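You operate a simulated robot arm through the tools that you are given. There is no shell and no other tool.

Carry out the task below with a simulated robot arm. There is one attempt and no reset: what you move stays moved.

JOB
Make the air cylinder safe, then pin its rod to the link post.
Fine: air lever off and pressure knob to nought first; red pin down to its head; yellow keeper over it.

Only the result counts: the job must be done as asked and must still hold three seconds after the hand-in. Knocking over, shifting, dropping, spilling or breaking anything else fails it.

ROBOT AND FRAMES
A 6-joint arm with a two-finger gripper, fixed in place. Base frame: the origin is at the foot of the arm, x ahead of it, y to its left, z up; the work surface is at about z = 860. Units: mm, degrees, N and s.
With the tool pointing down near the work surface it reaches from about 380 to 860 mm from the base axis. Its first joint turns from -166.0 to 166.0 degrees. Payload 2.45 kg.
The tool frame sits at the grasp point between the pads (the TCP): z along the fingers, y along the line on which they close. The tips reach 20 mm beyond it. Largest opening 140 mm; the body of the gripper starts 168 mm behind the TCP.
Orientation is told as [roll, pitch, yaw] about the base's x, y, z axes, in that order, counted from this pose: with the fingers straight down and closing along the base's y, the tool's x points along the base's -x, its y along +y and its z along -z.

CONTROLS
- The arm moves only by the tool jog_arm. Its argument "moves" is a list of rows, each a list of 7 numbers: the shift along the base's x, y, z in mm, then the turn, a rotation vector about the base's x, y, z in degrees, then the closure, from 0 (fully open) to 1 (shut). In form: [[x, y, z, ax, ay, az, fingers], ...]. A call has 1 to 20 rows; each row is the pose to reach, as a shift and turn from the pose commanded when the call began. Rows are played at 5 a second. More than 50 mm and 8.6 degrees between two rows, or a gripper value outside its range, and nothing of the call is played. A pose out of reach is approached as far as the arm can. The call stops where the force on the tool passes 40 N (or 10 N more than at its start, if that is more) or the arm is blocked; 0.2 s more then pass. Each finger travels about 45 mm/s and halts on what it meets, pressing with about 33 N; the grip force reading is that of the motor and also rises with nothing between the fingers. The clock runs only during rows and for 0.2 s after the last one: add rows that repeat a pose to give the fingers time. The reply holds the time, the measured pose of the TCP, the force on the tool along the base axes, the opening and the grip force, in the units named above and with some noise, with the torque about the TCP (base axes, N m) and any sound that the robot's microphone picked up, and new pictures: "pictures" is both (left out), scene, wrist or none.
- Cameras (640 x 400 px; columns grow to the right, rows downward): "scene" is fixed at [219.9, -499.5, 1674.9]; the picture's right is [-0.78, 0.62, 0.00], its down [0.59, 0.74, -0.32] and it looks along [-0.20, -0.25, -0.95] (base axes); focal length 308 px, centre (320, 200). "wrist" rides on the gripper at [78, 11, -209] in the tool frame; the picture's right is [-0.14, 0.99, 0.00], its down [-0.92, -0.13, -0.37] and it looks along [-0.37, -0.05, 0.93] (tool axes); focal length 280 px, centre (320, 200). There is no depth. A picture from a camera that has moved, and an enlarged one, comes with that camera's place and axes in the base frame and with its lens.
- slide_trunk(by): slides the trunk up (or, below 0, down) by that many mm; the arm rides with it, the base frame stays. It gives what a move gives, with no picture.
- close_up(camera, box): a new picture of the part [left, top, right, bottom] of that camera's present view, enlarged. It takes no simulated time.
- sign_off(): hands the job in; it is judged then, once.

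Nothing tells you positions but the pictures and the camera data. Unless the task says otherwise, let go and move clear before handing in.

The tools are called as a command line: name --pt "numbers of a row" for each row, then --argument value for the rest, lists and objects as JSON in quotes. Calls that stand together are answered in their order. jog_arm: Moves the arm, as the interface text tells. Its arguments: {"type":"object","properties":{"moves":{"type":"array"},"pictures":{"type":"string","enum":["both","scene","wrist","none"]}},"required":["moves"]} The other tools are called the same way: slide_trunk (by) slides the trunk up or down; close_up (camera, box) takes an enlarged picture of a part of a camera's view; sign_off () hands the job in.

At the start:

```text
time_s: 0.0
ee_pos: [-14.9, -639.0, 1236.7]
tool_rot: [0.1, 0.0, 0.0]
ft_force: [0.0, 0.2, -0.2]
moment: [-0.03, -0.01, 0.01]
gripper_width: 139.9
gripper_force: 0.1
trunk travel left (down, up): [-100.0, 130.0]
```

scene: 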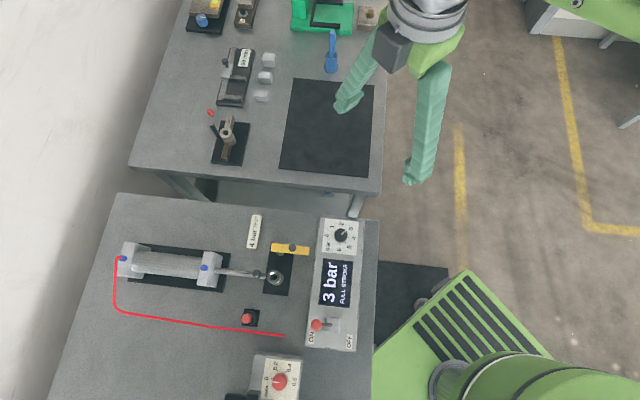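
wrist: 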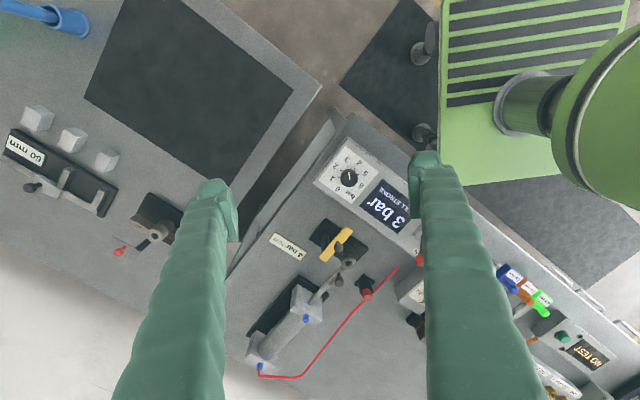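

I see a bench with an air cylinder, a link post, a yellow keeper, a red pin in a holder, and a control panel with a knob, display (3 bar) and lever. I'll take enlarged views first.

close_up --camera "scene" --box '[220, 200, 380, 300]'

close_up --camera "scene" --box '[220, 280, 380, 380]'

close_up --camera "scene" --box '[100, 190, 380, 400]'

close_up --camera "wrist" --box '[230, 120, 430, 245]'

close_up --camera "wrist" --box '[240, 220, 440, 390]'

```text
4.00 times, centred on (300, 250) of scene
camera zoom: at [219.9, -499.5, 1674.9], right [-0.78, 0.62, 0.0], down [0.59, 0.74, -0.32], along [-0.2, -0.25, -0.95], focal length 1232 px, centre (400, 0)
```

zoom: 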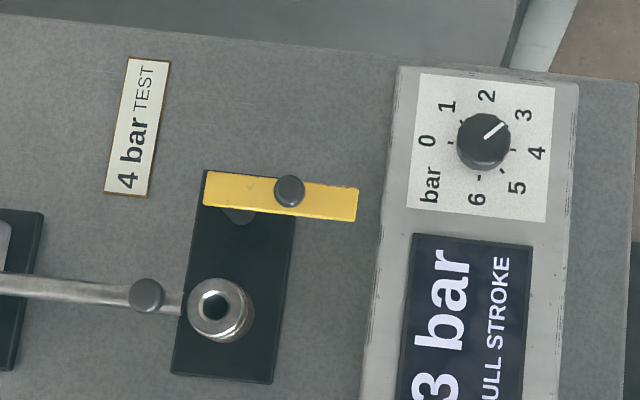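

```text
4.00 times, centred on (300, 330) of scene
camera zoom: at [219.9, -499.5, 1674.9], right [-0.78, 0.62, 0.0], down [0.59, 0.74, -0.32], along [-0.2, -0.25, -0.95], focal length 1232 px, centre (400, -320)
```

zoom: 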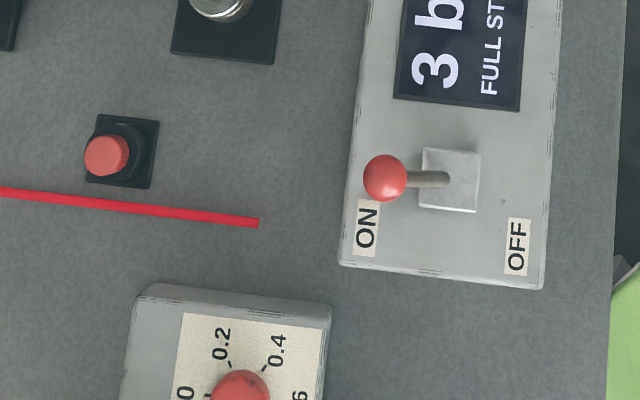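

```text
1.90 times, centred on (240, 295) of scene
camera zoom: at [219.9, -499.5, 1674.9], right [-0.78, 0.62, 0.0], down [0.59, 0.74, -0.32], along [-0.2, -0.25, -0.95], focal length 587 px, centre (472, 19)
```

zoom: 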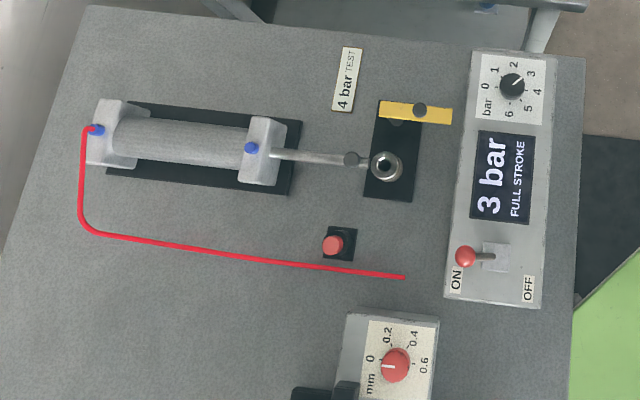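

```text
3.20 times, centred on (330, 182) of wrist
camera zoom: at [-94.0, -628.7, 1445.3], right [0.14, 0.99, 0.0], down [0.92, -0.13, 0.37], along [0.37, -0.05, -0.93], focal length 897 px, centre (288, 256)
```

zoom: 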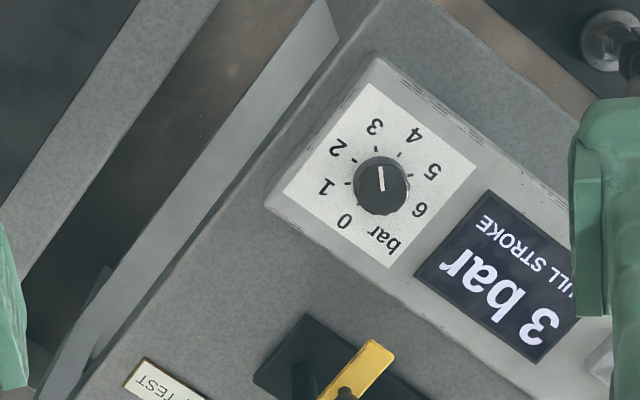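

```text
2.35 times, centred on (340, 305) of wrist
camera zoom: at [-94.0, -628.7, 1445.3], right [0.14, 0.99, 0.0], down [0.92, -0.13, 0.37], along [0.37, -0.05, -0.93], focal length 660 px, centre (273, -47)
```

zoom: 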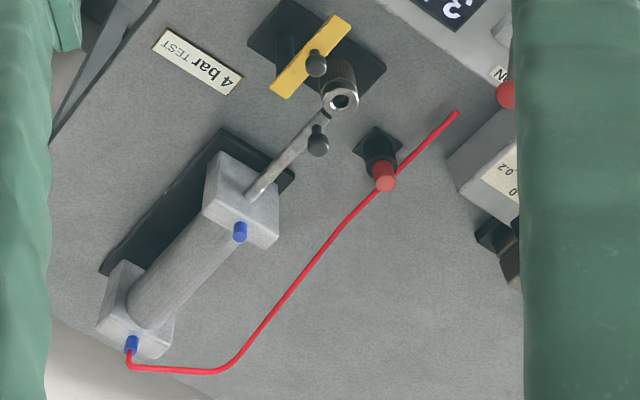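

The panel runs at about 45° in the base frame, with the knob near (78,-595), lever ball near (252,-470), post near (267,-616) and the pin holder between them. I'll bring the wrist camera closer over the post area to get better measurements.

jog_arm --pt "35 15 -10 0 0 0 0" --pt "75 30 -20 0 0 0 0" --pt "115 45 -35 0 0 0 0" --pt "155 60 -50 0 0 0 0" --pt "195 79 -60 0 0 0 0" --pt "195 79 -60 0 0 0 0"

```text
time_s: 1.4
ee_pos: [181.6, -559.6, 1177.2]
tool_rot: [0.0, 0.0, 0.0]
ft_force: [0.6, 0.2, 0.1]
moment: [-0.03, 0.01, -0.01]
gripper_width: 140.1
gripper_force: 0.1
trunk travel left (down, up): [-100.0, 130.0]
camera wrist: at [102.6, -548.6, 1385.5], right [0.14, 0.99, 0.0], down [0.92, -0.13, 0.37], along [0.36, -0.05, -0.93], focal length 280 px, centre (320, 200)
```

scene: 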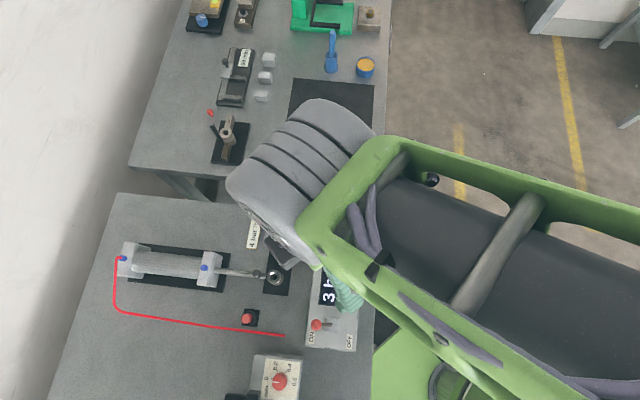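
wrist: 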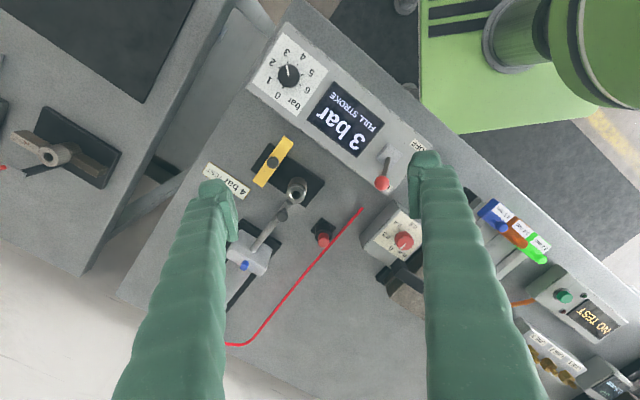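

close_up --camera "wrist" --box '[230, 130, 350, 205]'

close_up --camera "wrist" --box '[240, 180, 400, 280]'

close_up --camera "wrist" --box '[240, 20, 440, 200]'

close_up --camera "wrist" --box '[330, 130, 440, 200]'

```text
5.33 times, centred on (290, 168) of wrist
camera zoom: at [102.6, -548.6, 1385.5], right [0.14, 0.99, 0.0], down [0.92, -0.13, 0.37], along [0.36, -0.05, -0.93], focal length 1495 px, centre (480, 373)
```

zoom: 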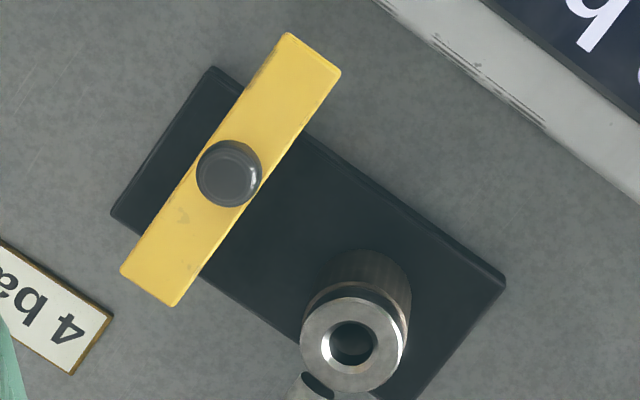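

```text
4.00 times, centred on (320, 230) of wrist
camera zoom: at [102.6, -548.6, 1385.5], right [0.14, 0.99, 0.0], down [0.92, -0.13, 0.37], along [0.36, -0.05, -0.93], focal length 1122 px, centre (320, 80)
```

zoom: 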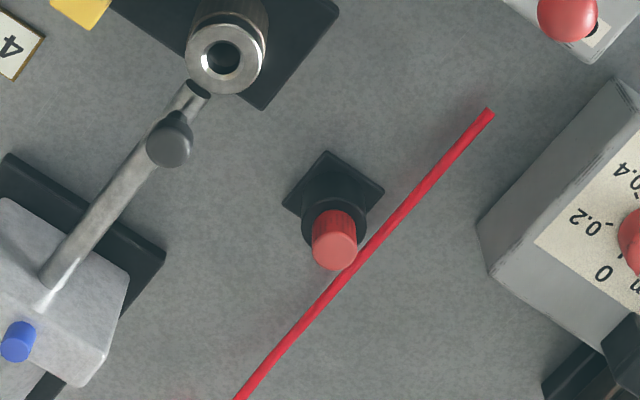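

```text
2.22 times, centred on (340, 110) of wrist
camera zoom: at [102.6, -548.6, 1385.5], right [0.14, 0.99, 0.0], down [0.92, -0.13, 0.37], along [0.36, -0.05, -0.93], focal length 623 px, centre (276, 400)
```

zoom: 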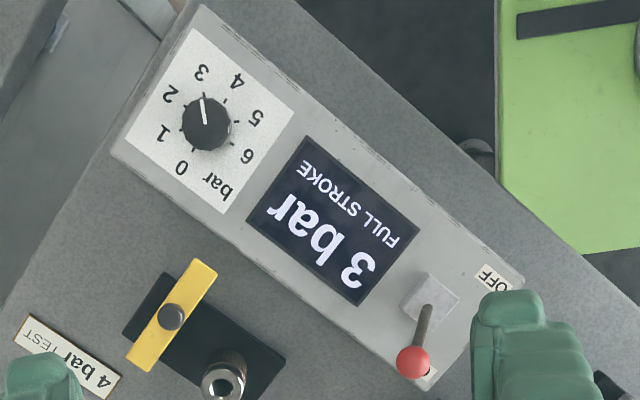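

```text
5.71 times, centred on (385, 165) of wrist
camera zoom: at [102.6, -548.6, 1385.5], right [0.14, 0.99, 0.0], down [0.92, -0.13, 0.37], along [0.36, -0.05, -0.93], focal length 1602 px, centre (-51, 400)
```

zoom: 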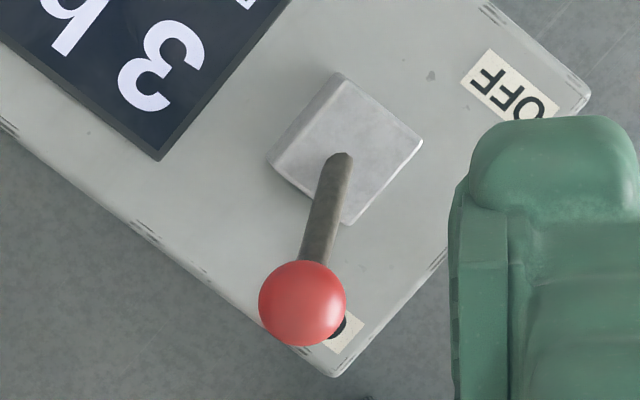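

I've located the lever ball near (252,-472,968), its pivot near (228,-447,909), so it swings along (-0.7,+0.7) toward OFF. I'll turn the gripper 45°, close the fingers and move above the ON side of the lever.

jog_arm --pt "12 7 -5 0 0 6 1" --pt "25 15 -12 0 0 12 1" --pt "38 23 -24 0 0 18 1" --pt "52 31 -36 0 0 24 1" --pt "66 39 -50 0 0 30 1" --pt "80 48 -64 0 0 36 1" --pt "90 55 -80 0 0 41 1" --pt "100 60 -97 0 0 45 1" --pt "100 60 -97 0 0 45 1"

```text
time_s: 3.4
ee_pos: [279.5, -500.2, 1080.8]
tool_rot: [0.1, 0.0, 45.1]
ft_force: [0.1, -0.1, 0.4]
moment: [-0.01, 0.02, 0.03]
gripper_width: 0.0
gripper_force: 29.7
trunk travel left (down, up): [-100.0, 130.0]
camera wrist: at [216.8, -547.8, 1288.5], right [-0.6, 0.8, 0.0], down [0.74, 0.56, 0.37], along [0.29, 0.22, -0.93], focal length 280 px, centre (320, 200)
```

scene: 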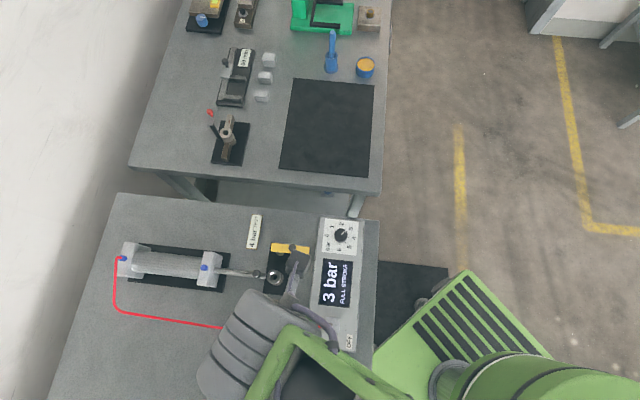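
wrist: 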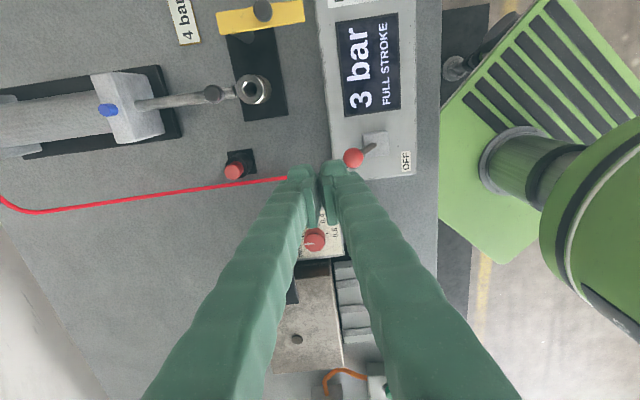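

close_up --camera "wrist" --box '[190, 50, 310, 125]'

close_up --camera "wrist" --box '[200, 110, 440, 260]'

close_up --camera "wrist" --box '[200, 0, 320, 75]'

```text
5.33 times, centred on (250, 88) of wrist
camera zoom: at [216.8, -547.8, 1288.5], right [-0.6, 0.8, 0.0], down [0.74, 0.56, 0.37], along [0.29, 0.22, -0.93], focal length 1495 px, centre (693, 800)
```

zoom: 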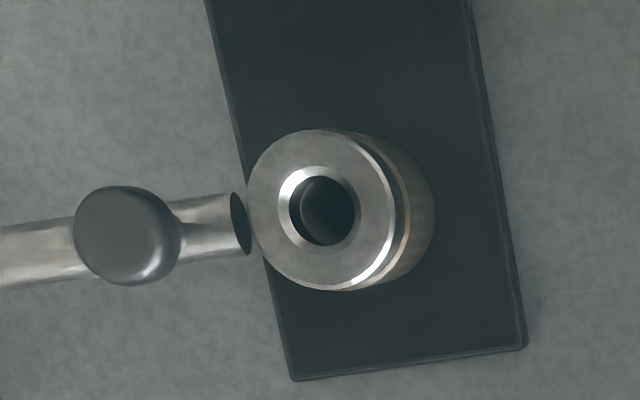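

```text
2.67 times, centred on (320, 185) of wrist
camera zoom: at [216.8, -547.8, 1288.5], right [-0.6, 0.8, 0.0], down [0.74, 0.56, 0.37], along [0.29, 0.22, -0.93], focal length 748 px, centre (320, 240)
```

zoom: 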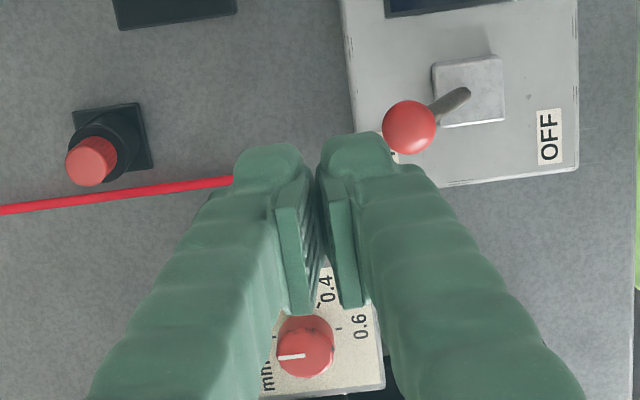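

```text
5.33 times, centred on (260, 38) of wrist
camera zoom: at [216.8, -547.8, 1288.5], right [-0.6, 0.8, 0.0], down [0.74, 0.56, 0.37], along [0.29, 0.22, -0.93], focal length 1495 px, centre (640, 1067)
```

zoom: 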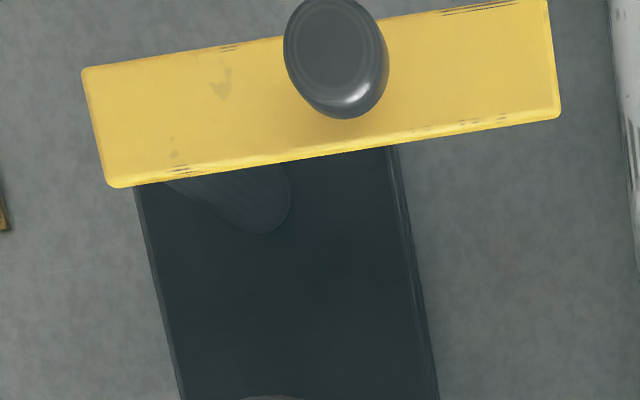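

The closed fingers are on the ON side of the lever ball, about 39 mm from it. I'll lower straight down to ball height.

jog_arm --pt "0 0 -35 0 0 0 1" --pt "0 0 -70 0 0 0 1" --pt "0 0 -104 0 0 0 1" --pt "0 0 -104 0 0 0 1"

```text
time_s: 4.4
ee_pos: [279.8, -501.1, 976.4]
tool_rot: [0.0, 0.0, 45.0]
ft_force: [-0.2, 0.4, 0.5]
moment: [0.03, -0.01, 0.03]
gripper_width: 0.1
gripper_force: 29.6
trunk travel left (down, up): [-100.0, 130.0]
camera wrist: at [216.2, -549.1, 1184.8], right [-0.6, 0.8, 0.0], down [0.74, 0.56, 0.37], along [0.29, 0.22, -0.93], focal length 280 px, centre (320, 200)
```

scene: 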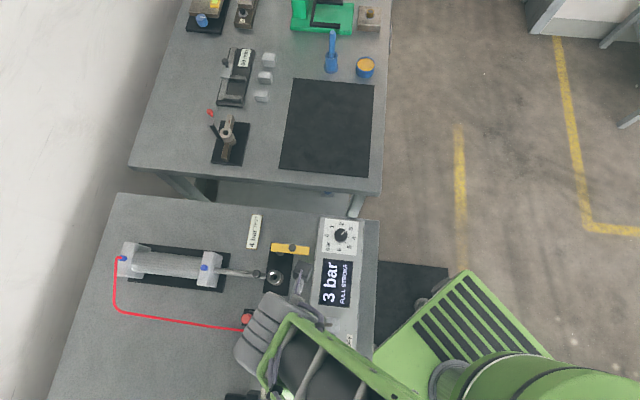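
wrist: 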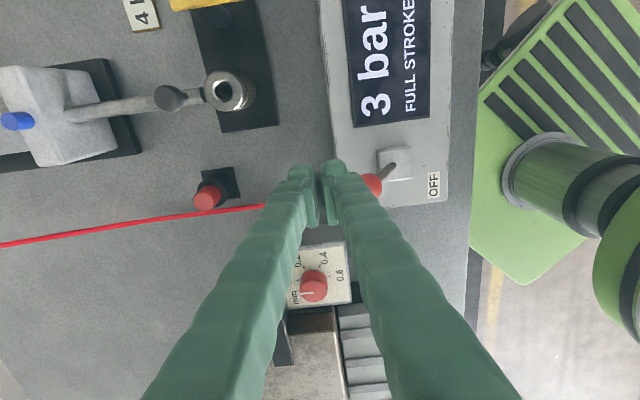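

Now I'll push the ball toward OFF in small steps.

jog_arm --pt "-6 6 0 0 0 0 1" --pt "-12 12 0 0 0 0 1" --pt "-18 18 0 0 0 0 1" --pt "-24 24 0 0 0 0 1" --pt "-30 30 0 0 0 0 1" --pt "-36 36 0 0 0 0 1" --pt "-42 42 0 0 0 0 1" --pt "-48 48 0 0 0 0 1" --pt "-53 53 0 0 0 0 1" --pt "-57 57 0 0 0 0 1" --pt "-60 60 0 0 0 0 1"

```text
time_s: 6.8
ee_pos: [224.4, -449.4, 979.0]
tool_rot: [-1.1, 0.4, 45.0]
ft_force: [11.2, -6.6, 3.5]
moment: [0.01, -0.1, -0.15]
gripper_width: 0.1
gripper_force: 29.6
trunk travel left (down, up): [-100.0, 130.0]
stopped in row 11: the force on the tool passed its limit at 43 N (the readings are from after the stop); the commanded pose is now the measured one
camera wrist: at [159.7, -492.6, 1187.9], right [-0.6, 0.8, -0.02], down [0.74, 0.57, 0.36], along [0.3, 0.21, -0.93], focal length 280 px, centre (320, 200)
```

scene: 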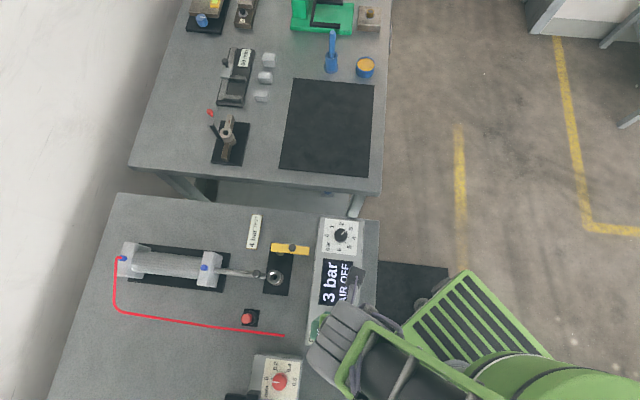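
wrist: 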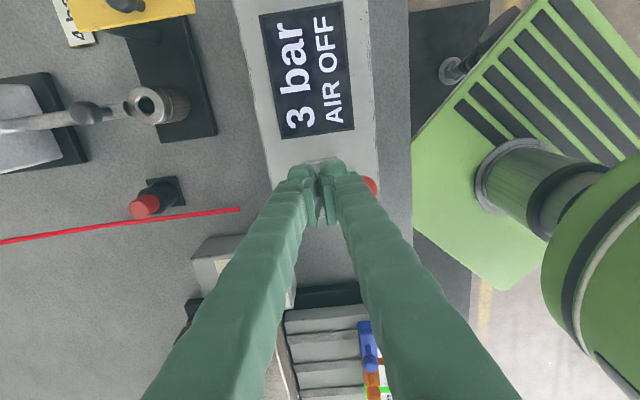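

The display now reads "3 bar / AIR OFF", so the lever is off. I'll back off the lever, straighten the tool, and rise.

jog_arm --pt "6 -6 0 0.5 0.2 0 1" --pt "12 -12 0 1.06 0.49 0 1" --pt "12 -12 40 1.06 0.49 0 1" --pt "12 -12 85 1.06 0.49 0 1" --pt "-20 -30 100 1.06 0.49 0 0.6" --pt "-55 -55 100 1.06 0.49 0 0.4" --pt "-90 -80 100 1.06 0.49 0 0.2" --pt "-120 -105 100 1.06 0.49 0 0.2" --pt "-146 -146 100 1.06 0.49 0 0.2" --pt "-146 -146 100 1.06 0.49 0 0.2"

```text
time_s: 9.0
ee_pos: [77.5, -592.1, 1079.9]
tool_rot: [0.3, -0.1, 45.0]
ft_force: [-0.8, 0.5, -0.2]
moment: [0.03, -0.01, -0.02]
gripper_width: 111.8
gripper_force: 0.1
trunk travel left (down, up): [-100.0, 130.0]
camera wrist: at [14.8, -640.4, 1288.1], right [-0.6, 0.8, 0.01], down [0.74, 0.56, 0.37], along [0.29, 0.23, -0.93], focal length 280 px, centre (320, 200)
```

scene: 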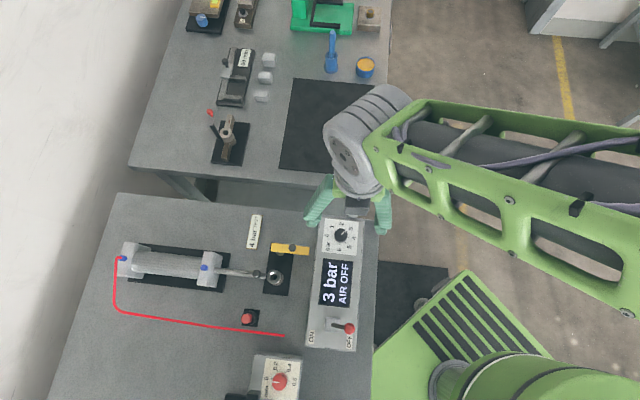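
wrist: 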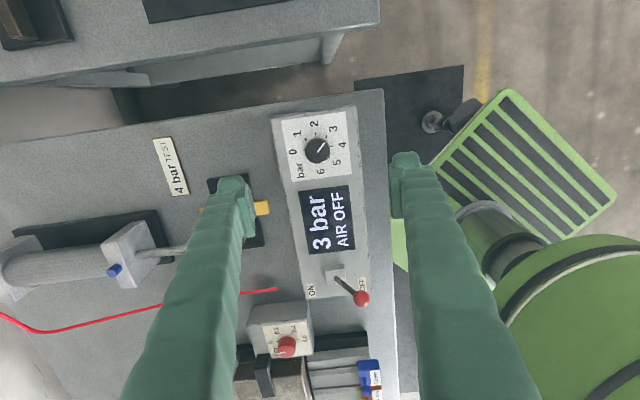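

close_up --camera "wrist" --box '[270, 110, 370, 185]'

close_up --camera "scene" --box '[310, 215, 374, 255]'

close_up --camera "scene" --box '[220, 230, 316, 290]'

```text
5.33 times, centred on (320, 148) of wrist
camera zoom: at [14.8, -640.4, 1288.1], right [-0.6, 0.8, 0.01], down [0.74, 0.56, 0.37], along [0.29, 0.23, -0.93], focal length 1495 px, centre (320, 480)
```

zoom: 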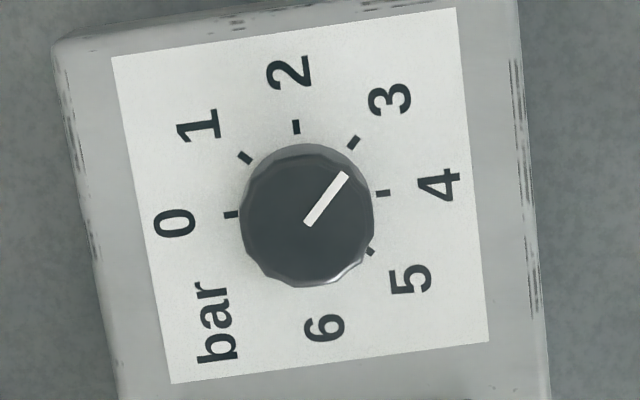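

```text
10.00 times, centred on (342, 235) of scene
camera zoom: at [219.9, -499.5, 1674.9], right [-0.78, 0.62, 0.0], down [0.59, 0.74, -0.32], along [-0.2, -0.25, -0.95], focal length 3080 px, centre (100, -150)
```

zoom: 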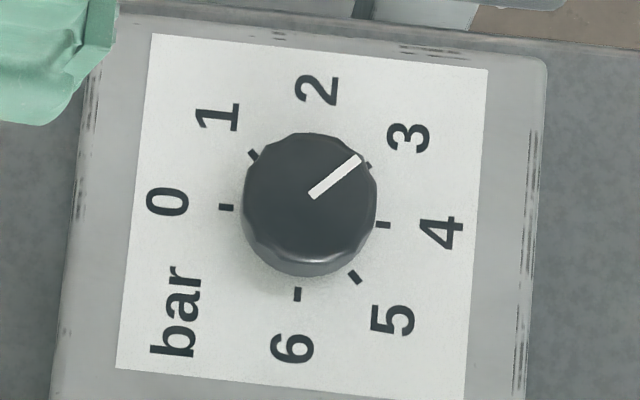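

```text
6.67 times, centred on (268, 260) of scene
camera zoom: at [219.9, -499.5, 1674.9], right [-0.78, 0.62, 0.0], down [0.59, 0.74, -0.32], along [-0.2, -0.25, -0.95], focal length 2053 px, centre (667, -200)
```

zoom: 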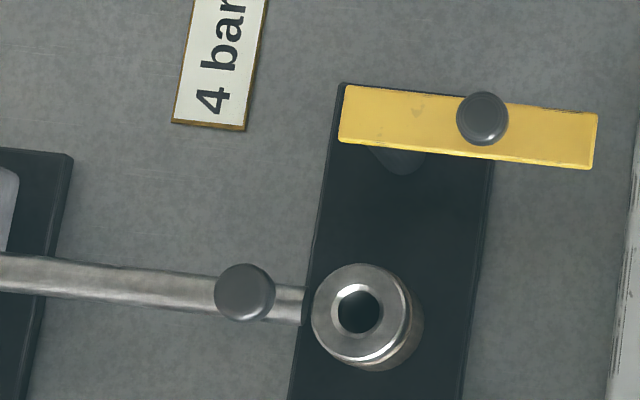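

The lever is at OFF and the knob centre is about (77,-595), top z≈917, with the panel face at z≈896. It needs +135° about z, so I'll first turn the gripper to yaw −67° above it and set the opening to about 60 mm.

jog_arm --pt "0 -1 0 0 0 -8 0.57" --pt "0 -2 0 0 0 -16 0.57" --pt "0 -2.5 0 0 0 -24 0.57" --pt "0 -2.5 0 0 0 -32 0.57" --pt "0 -2.5 0 0 0 -40 0.57" --pt "0 -2.5 0 0 0 -48 0.57" --pt "0 -2.5 0 0 0 -56 0.57" --pt "0 -2.5 0 0 0 -64 0.57" --pt "0 -2.5 0 0 0 -72 0.57" --pt "0 -2.5 0 0 0 -80 0.57" --pt "0 -2.5 0 0 0 -88 0.57" --pt "0 -2.5 0 0 0 -96 0.57" --pt "0 -2.5 0 0 0 -104 0.57" --pt "0 -2.5 0 0 0 -112 0.57" --pt "0 -2.5 0 0 0 -112 0.57"

```text
time_s: 12.2
ee_pos: [77.5, -595.4, 1078.1]
tool_rot: [0.5, -0.1, -67.0]
ft_force: [-0.1, -0.3, -0.2]
moment: [-0.01, 0.0, 0.01]
gripper_width: 60.1
gripper_force: 0.0
trunk travel left (down, up): [-100.0, 130.0]
camera wrist: at [55.0, -519.0, 1286.6], right [0.97, 0.26, 0.01], down [0.24, -0.9, 0.37], along [0.1, -0.36, -0.93], focal length 280 px, centre (320, 200)
```

scene: 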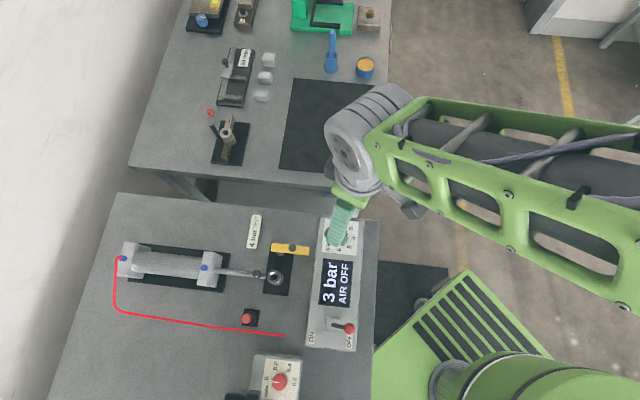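
wrist: 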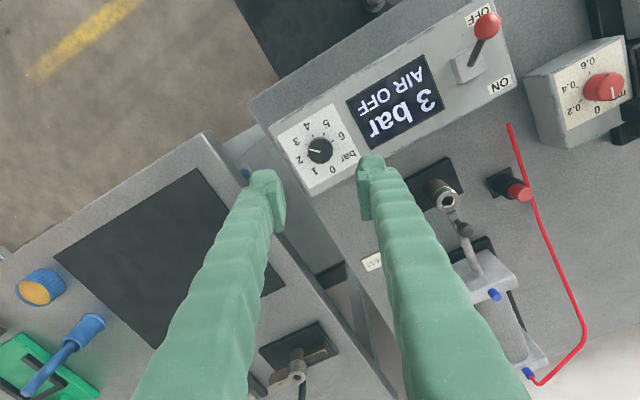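

The knob lies between the fingers. I'll lower to z≈921 so the tips stay about 4 mm above the panel face.

jog_arm --pt "0 0 -40 0 0 0 0.57" --pt "0 0 -80 0 0 0 0.57" --pt "0 0 -115 0 0 0 0.57" --pt "0 0 -140 0 0 0 0.57" --pt "0 0 -150 0 0 0 0.57" --pt "0 0 -156 0 0 0 0.57" --pt "0 0 -156 0 0 0 0.57"

```text
time_s: 13.8
ee_pos: [76.9, -594.3, 920.9]
tool_rot: [0.3, -0.2, -67.0]
ft_force: [0.5, -0.8, -0.4]
moment: [-0.04, 0.03, -0.02]
gripper_width: 60.3
gripper_force: 0.0
trunk travel left (down, up): [-100.0, 130.0]
camera wrist: at [54.0, -518.9, 1129.8], right [0.97, 0.26, 0.01], down [0.24, -0.9, 0.37], along [0.1, -0.36, -0.93], focal length 280 px, centre (320, 200)
```

scene: 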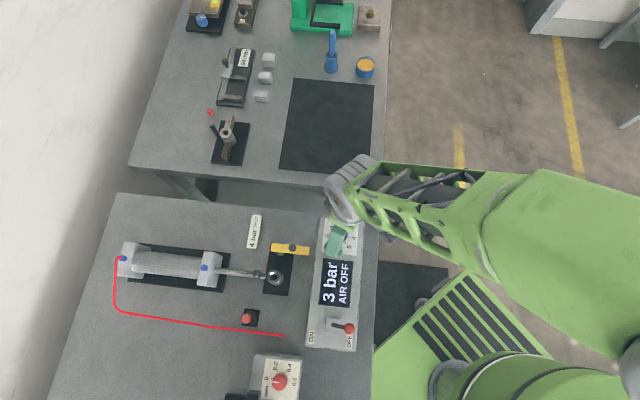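
wrist: 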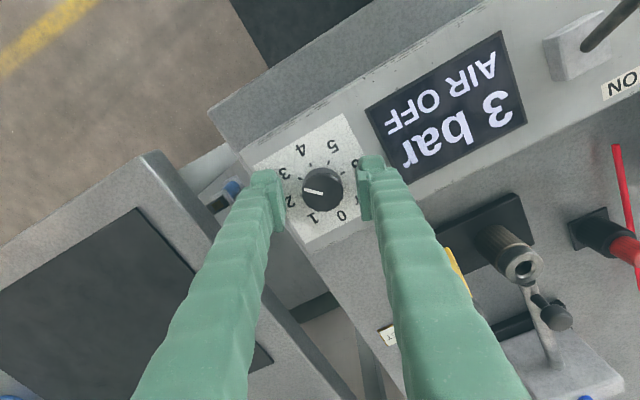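

jog_arm --pt "0 0 0 0 0 0 0.7" --pt "0 0 0 0 0 0 0.85" --pt "0 0 0 0 0 0 1" --pt "0 0 0 0 0 0 1" --pictures "wrist"

```text
time_s: 14.8
ee_pos: [77.5, -594.9, 921.7]
tool_rot: [0.4, -0.1, -67.0]
ft_force: [18.9, 5.9, 0.6]
moment: [0.04, -0.28, -0.01]
gripper_width: 32.8
gripper_force: 39.1
trunk travel left (down, up): [-100.0, 130.0]
camera wrist: at [56.0, -518.2, 1129.9], right [0.97, 0.26, 0.01], down [0.24, -0.9, 0.37], along [0.1, -0.35, -0.93], focal length 280 px, centre (320, 200)
```

wrist: 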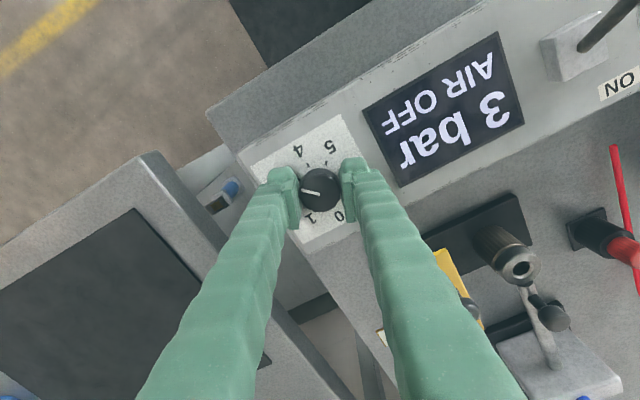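

The knob is gripped (32.8 mm). I'll relieve the side load with a small shift and turn +135° in steps.

jog_arm --pt "0.8 0.3 0 0 0 0 1" --pt "1.6 0.5 0 0 0 5 1" --pt "1.6 0.5 0 0 0 13 1" --pt "1.6 0.5 0 0 0 21 1" --pt "1.6 0.5 0 0 0 29 1" --pt "1.6 0.5 0 0 0 37 1" --pt "1.6 0.5 0 0 0 45 1" --pt "1.6 0.5 0 0 0 45 1" --pictures "both"

```text
time_s: 16.6
ee_pos: [77.6, -594.2, 920.4]
tool_rot: [0.6, -0.1, -21.9]
ft_force: [-2.7, 6.0, -16.4]
moment: [0.05, 0.17, -0.01]
gripper_width: 32.7
gripper_force: 44.8
trunk travel left (down, up): [-100.0, 130.0]
camera wrist: at [8.8, -556.4, 1130.0], right [0.5, 0.87, 0.01], down [0.81, -0.47, 0.37], along [0.32, -0.18, -0.93], focal length 280 px, centre (320, 200)
```

scene: 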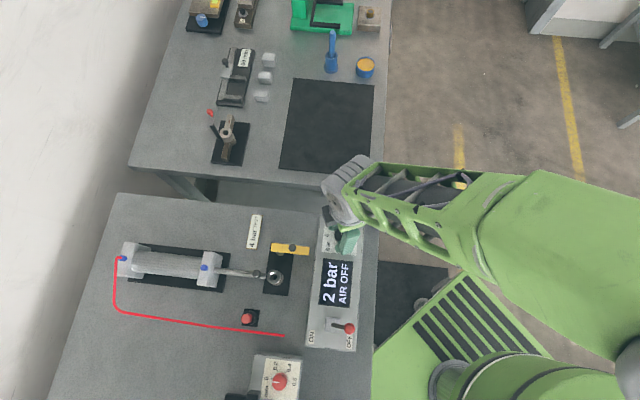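
wrist: 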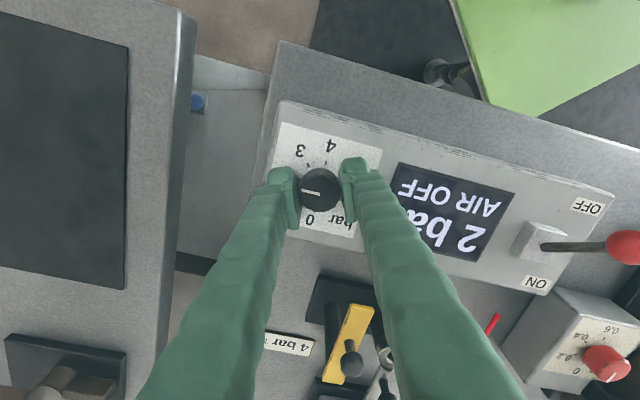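

Display shows 2 bar, so the direction is right. I'll continue by another 90°.

jog_arm --pt "0 0 -1 0 0 8 1" --pt "0 0 -1 0 0 16 1" --pt "0 0 -1 0 0 24 1" --pt "0 0 -1 0 0 32 1" --pt "0 0 -1 0 0 40 1" --pt "0 0 -1 0 0 48 1" --pt "0 0 -1 0 0 56 1" --pt "0 0 -1 0 0 64 1" --pt "0 0 -1 0 0 72 1" --pt "0 0 -1 0 0 80 1" --pt "0 0 -1 0 0 86 1" --pt "0 0 -1 0 0 90 1" --pt "0 0 -1 0 0 90 1" --pictures "both"

```text
time_s: 19.4
ee_pos: [77.7, -593.7, 920.5]
tool_rot: [0.4, -0.2, 68.1]
ft_force: [-11.5, 11.4, -9.3]
moment: [0.1, 0.11, -0.01]
gripper_width: 32.8
gripper_force: 45.4
trunk travel left (down, up): [-100.0, 130.0]
camera wrist: at [39.7, -663.1, 1130.0], right [-0.87, 0.5, 0.01], down [0.46, 0.8, 0.37], along [0.18, 0.32, -0.93], focal length 280 px, centre (320, 200)
```

scene: 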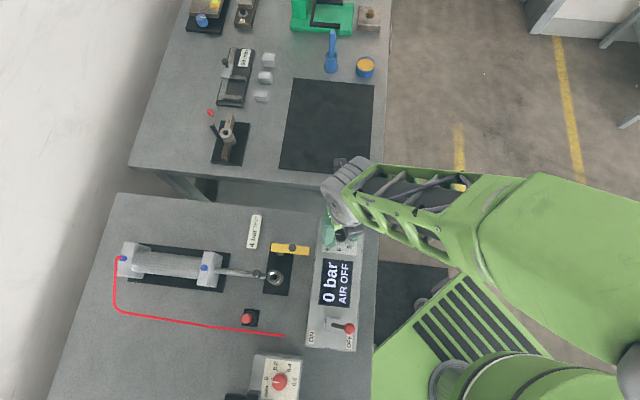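
wrist: 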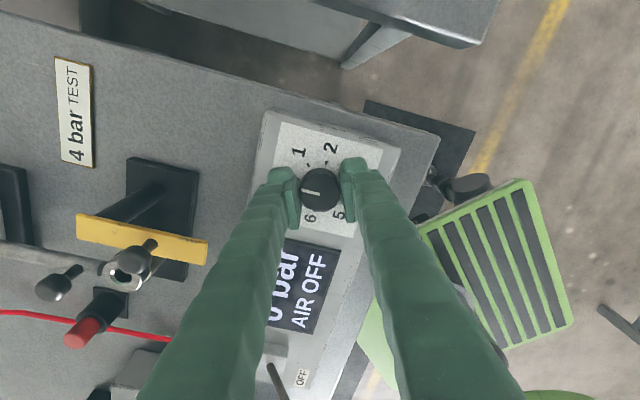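

The display reads "0 bar / AIR OFF". I'll release, rise, and check the pointer against the 0 mark.

jog_arm --pt "0 0 0 0 0 0 0.7" --pt "0 0 0 0 0 0 0.57" --pt "0 0 0 0 0 0 0.57" --pt "0 0 30 0 0 0 0.57" --pt "0 0 70 0 0 0 0.57" --pt "0 0 110 0 0 0 0.57" --pt "0 0 155 0 0 0 0.57" --pt "0 0 155 0 0 0 0.3" --pictures "both"

close_up --camera "wrist" --box '[270, 110, 370, 185]'

close_up --camera "scene" --box '[310, 215, 374, 255]'

```text
time_s: 21.2
ee_pos: [78.5, -593.2, 1075.1]
tool_rot: [0.5, -0.2, 68.0]
ft_force: [0.0, -0.2, 0.6]
moment: [-0.01, 0.02, -0.03]
gripper_width: 94.7
gripper_force: 0.1
trunk travel left (down, up): [-100.0, 130.0]
camera wrist: at [40.2, -663.5, 1283.6], right [-0.87, 0.5, 0.01], down [0.47, 0.8, 0.37], along [0.18, 0.32, -0.93], focal length 280 px, centre (320, 200)
```

scene: 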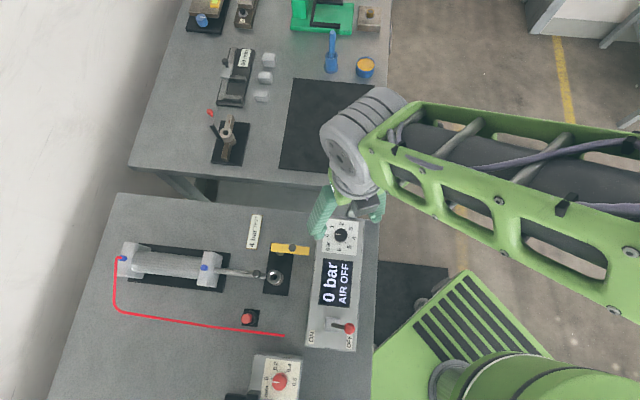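
wrist: 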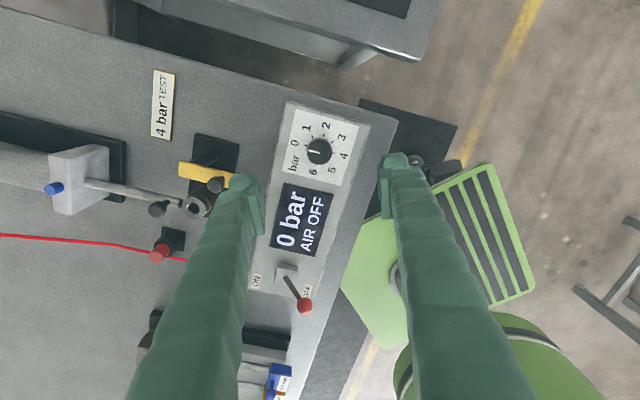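

```text
5.33 times, centred on (320, 148) of wrist
camera zoom: at [40.2, -663.5, 1283.6], right [-0.87, 0.5, 0.01], down [0.47, 0.8, 0.37], along [0.18, 0.32, -0.93], focal length 1495 px, centre (320, 480)
```

zoom: 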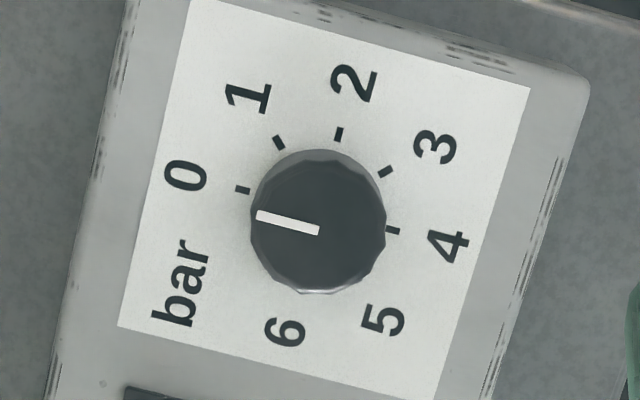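

```text
10.00 times, centred on (342, 235) of scene
camera zoom: at [219.9, -499.5, 1674.9], right [-0.78, 0.62, 0.0], down [0.59, 0.74, -0.32], along [-0.2, -0.25, -0.95], focal length 3080 px, centre (100, -150)
```

zoom: 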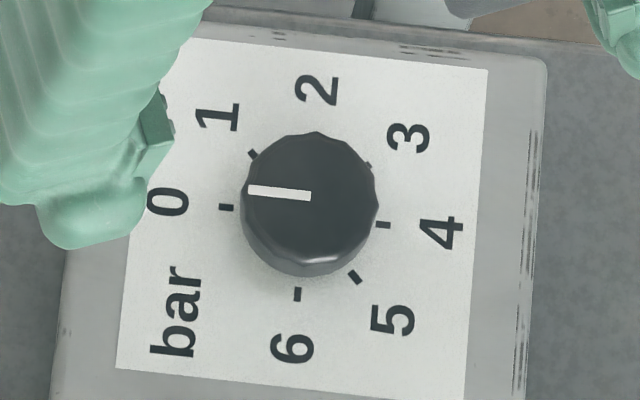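

The pointer sits exactly at 0. Next I'll place the wrist camera directly above the post to see how rod eye and post hole line up.

jog_arm --pt "38 8 0 0 0 0 0.3" --pt "76 16 0 0 0 0 0.3" --pt "114 24 0 0 0 0 0.3" --pt "152 32 0 0 0 0 0.3" --pt "190 40 0 0 0 0 0.3" --pt "226 48 -20 0 0 0 0.3" --pt "226 48 -55 0 0 0 0.3" --pt "226 48 -55 0 0 0 0.3" --pictures "both"

close_up --camera "wrist" --box '[270, 60, 370, 122]'

close_up --camera "wrist" --box '[200, 0, 440, 150]'

```text
time_s: 23.0
ee_pos: [305.8, -544.4, 1021.0]
tool_rot: [0.3, -0.1, 67.9]
ft_force: [0.4, 0.7, 0.1]
moment: [0.02, -0.01, 0.01]
gripper_width: 97.7
gripper_force: 0.1
trunk travel left (down, up): [-100.0, 130.0]
camera wrist: at [267.2, -613.3, 1230.1], right [-0.87, 0.5, 0.01], down [0.47, 0.8, 0.37], along [0.18, 0.32, -0.93], focal length 280 px, centre (320, 200)
```

scene: 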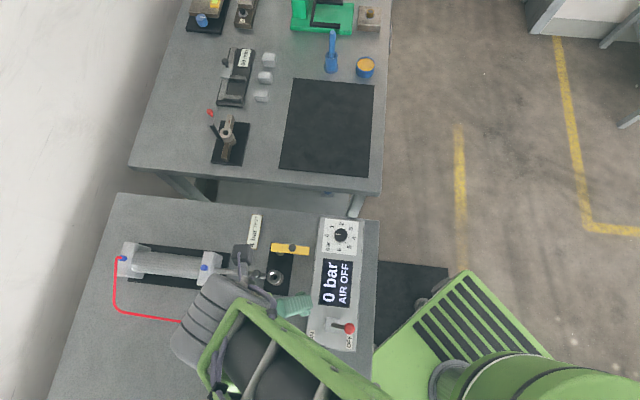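
wrist: 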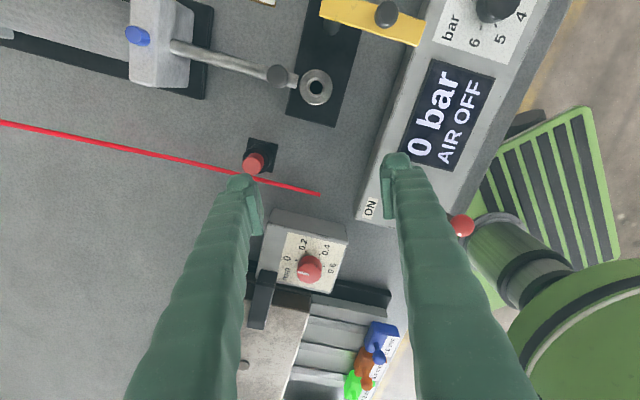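

```text
6.40 times, centred on (320, 91) of wrist
camera zoom: at [267.2, -613.3, 1230.1], right [-0.87, 0.5, 0.01], down [0.47, 0.8, 0.37], along [0.18, 0.32, -0.93], focal length 1794 px, centre (320, 898)
```

zoom: 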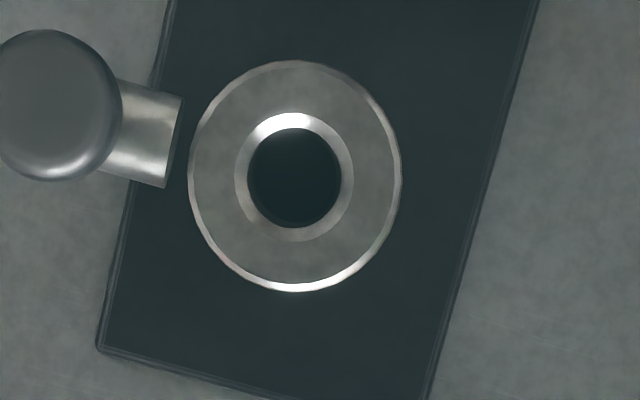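

```text
2.67 times, centred on (320, 75) of wrist
camera zoom: at [267.2, -613.3, 1230.1], right [-0.87, 0.5, 0.01], down [0.47, 0.8, 0.37], along [0.18, 0.32, -0.93], focal length 748 px, centre (320, 533)
```

zoom: 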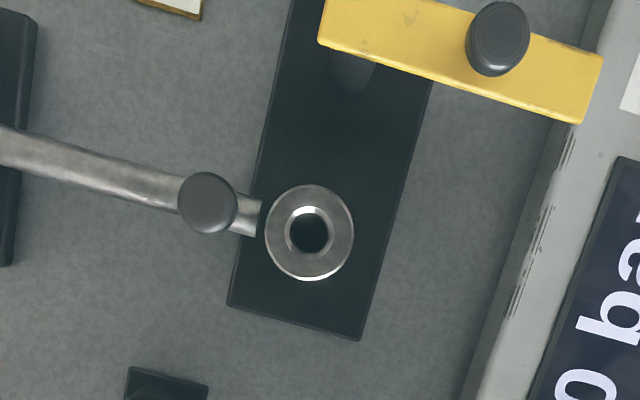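

From straight above, the rod end stops about 3 mm short of the post's steel ring, so I need a side view to understand how they join. I'll raise and turn the gripper to look from the pin-holder side.

jog_arm --pt "-3 -6 20 0 0 -8.4 0.3" --pt "-6 -12 40 0 0 -16.8 0.2" --pt "-9 -18 60 0 0 -25.2 0.1" --pt "-12 -24 80 0 0 -33.6 0" --pt "-15 -30 80 0 0 -42 0" --pt "-18 -36 80 0 0 -50.4 0" --pt "-21 -42 80 0 0 -58.8 0" --pt "-24 -48 80 0 0 -67.2 0" --pt "-27 -54 80 0 0 -75.6 0" --pt "-30 -60 80 0 0 -84 0" --pt "-30 -60 80 0 0 -92.4 0" --pictures "none"

jog_arm --pt "0 0 0 0 0 -8.4 0" --pt "0 0 0 0 0 -16.8 0" --pt "0 0 0 0 0 -25.2 0" --pt "0 0 0 0 0 -33.6 0" --pt "0 0 0 0 0 -42 0" --pt "0 0 0 0 0 -50.4 0" --pt "0 0 0 0 0 -58.8 0" --pt "0 0 0 0 0 -67.2 0" --pt "0 0 0 0 0 -75.6 0" --pt "0 0 0 0 0 -84 0" --pt "0 0 0 0 0 -92.4 0" --pt "0 0 0 0 0 -92.4 0" --pictures "both"

```text
time_s: 25.4
ee_pos: [274.5, -605.4, 1100.1]
tool_rot: [0.4, -0.1, -24.6]
ft_force: [0.2, 0.2, -0.1]
moment: [0.0, -0.04, -0.03]
gripper_width: 140.2
gripper_force: 0.0
trunk travel left (down, up): [-100.0, 130.0]
```

```text
time_s: 28.0
ee_pos: [274.7, -606.5, 1102.0]
tool_rot: [0.4, -0.1, -116.8]
ft_force: [0.1, 0.5, 0.4]
moment: [0.0, 0.02, 0.01]
gripper_width: 139.9
gripper_force: 0.3
trunk travel left (down, up): [-100.0, 130.0]
camera wrist: at [318.5, -540.3, 1310.1], right [0.82, -0.57, 0.01], down [-0.53, -0.76, 0.37], along [-0.21, -0.31, -0.93], focal length 280 px, centre (320, 200)
```

scene: 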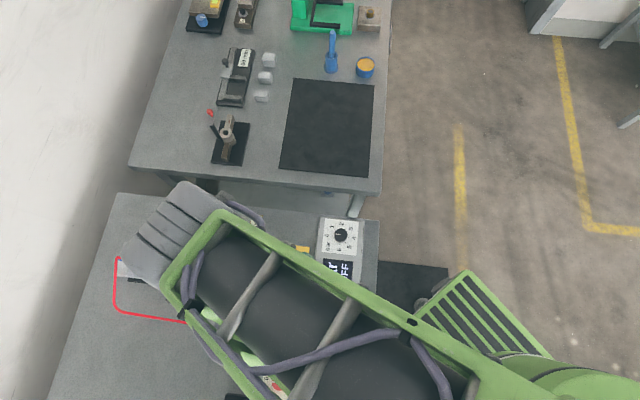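
wrist: 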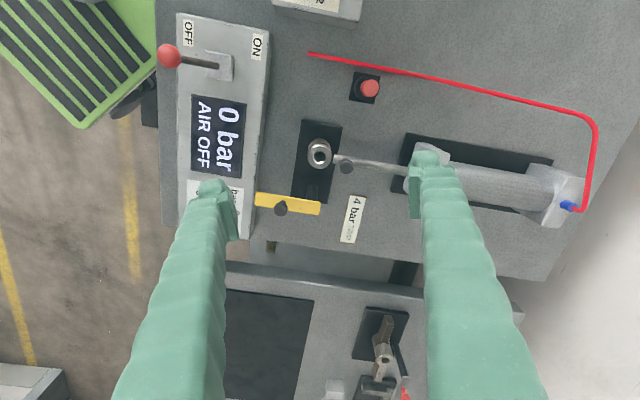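

jog_arm --pt "8 12 -18 -4.6 3 0 0" --pt "16 25 -36 -9.2 6.1 0 0" --pt "24 37 -54 -13.8 9.1 0 0" --pt "32 50 -72 -18.4 12.1 0 0" --pt "40 62 -90 -23 15.2 0 0" --pt "47 74 -106 -27.5 18.2 0 0" --pt "47 74 -106 -27.5 18.2 0 0" --pictures "both"

```text
time_s: 29.6
ee_pos: [321.5, -533.2, 995.3]
tool_rot: [-4.0, -33.0, -115.5]
ft_force: [0.1, -0.2, 0.3]
moment: [-0.02, 0.01, -0.02]
gripper_width: 140.0
gripper_force: 0.0
trunk travel left (down, up): [-100.0, 130.0]
camera wrist: at [420.4, -382.4, 1126.7], right [0.83, -0.56, 0.02], down [-0.34, -0.47, 0.82], along [-0.45, -0.68, -0.58], focal length 280 px, centre (320, 200)
```

scene: 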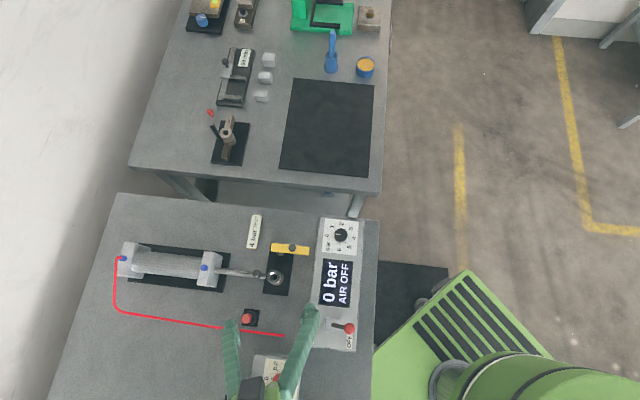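
wrist: 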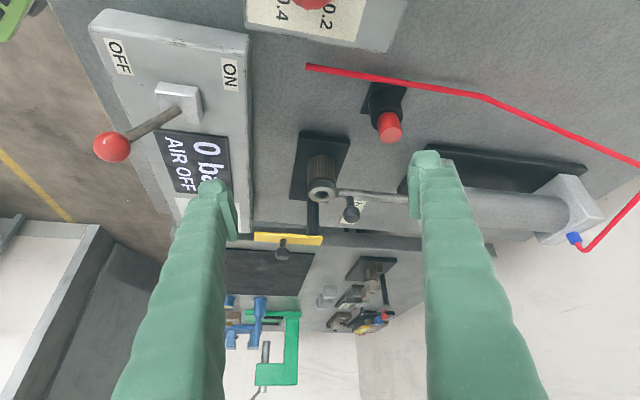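

close_up --camera "wrist" --box '[280, 140, 376, 230]'

close_up --camera "wrist" --box '[230, 180, 410, 280]'

close_up --camera "wrist" --box '[350, 70, 430, 150]'

```text
4.44 times, centred on (328, 185) of wrist
camera zoom: at [420.4, -382.4, 1126.7], right [0.83, -0.56, 0.02], down [-0.34, -0.47, 0.82], along [-0.45, -0.68, -0.58], focal length 1246 px, centre (284, 267)
```

zoom: 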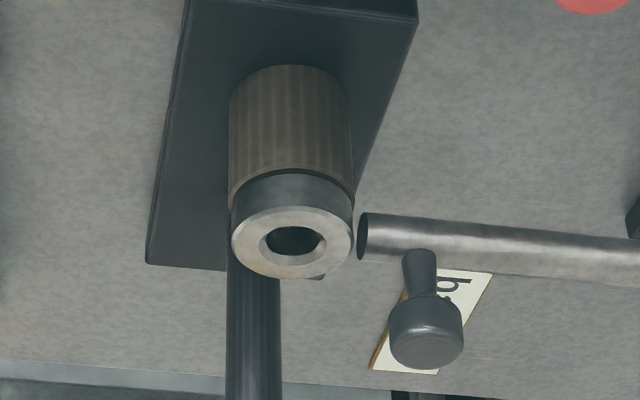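

```text
3.56 times, centred on (320, 230) of wrist
camera zoom: at [420.4, -382.4, 1126.7], right [0.83, -0.56, 0.02], down [-0.34, -0.47, 0.82], along [-0.45, -0.68, -0.58], focal length 997 px, centre (320, 93)
```

zoom: 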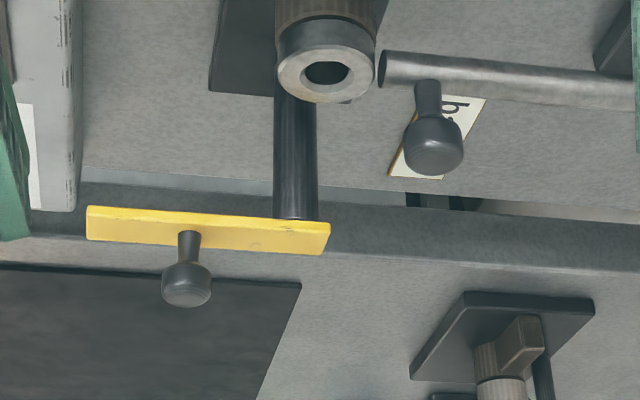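

```text
5.00 times, centred on (390, 110) of wrist
camera zoom: at [420.4, -382.4, 1126.7], right [0.83, -0.56, 0.02], down [-0.34, -0.47, 0.82], along [-0.45, -0.68, -0.58], focal length 1402 px, centre (-30, 650)
```

zoom: 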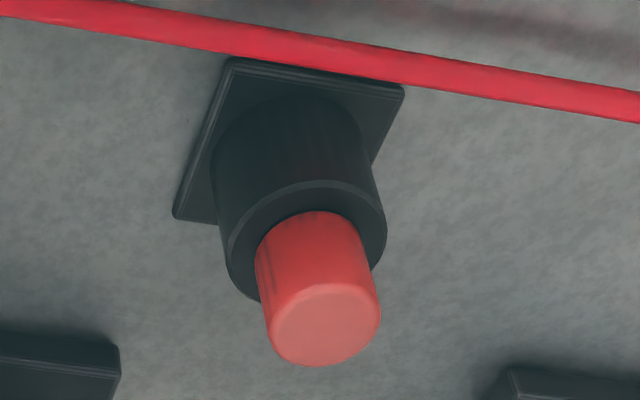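

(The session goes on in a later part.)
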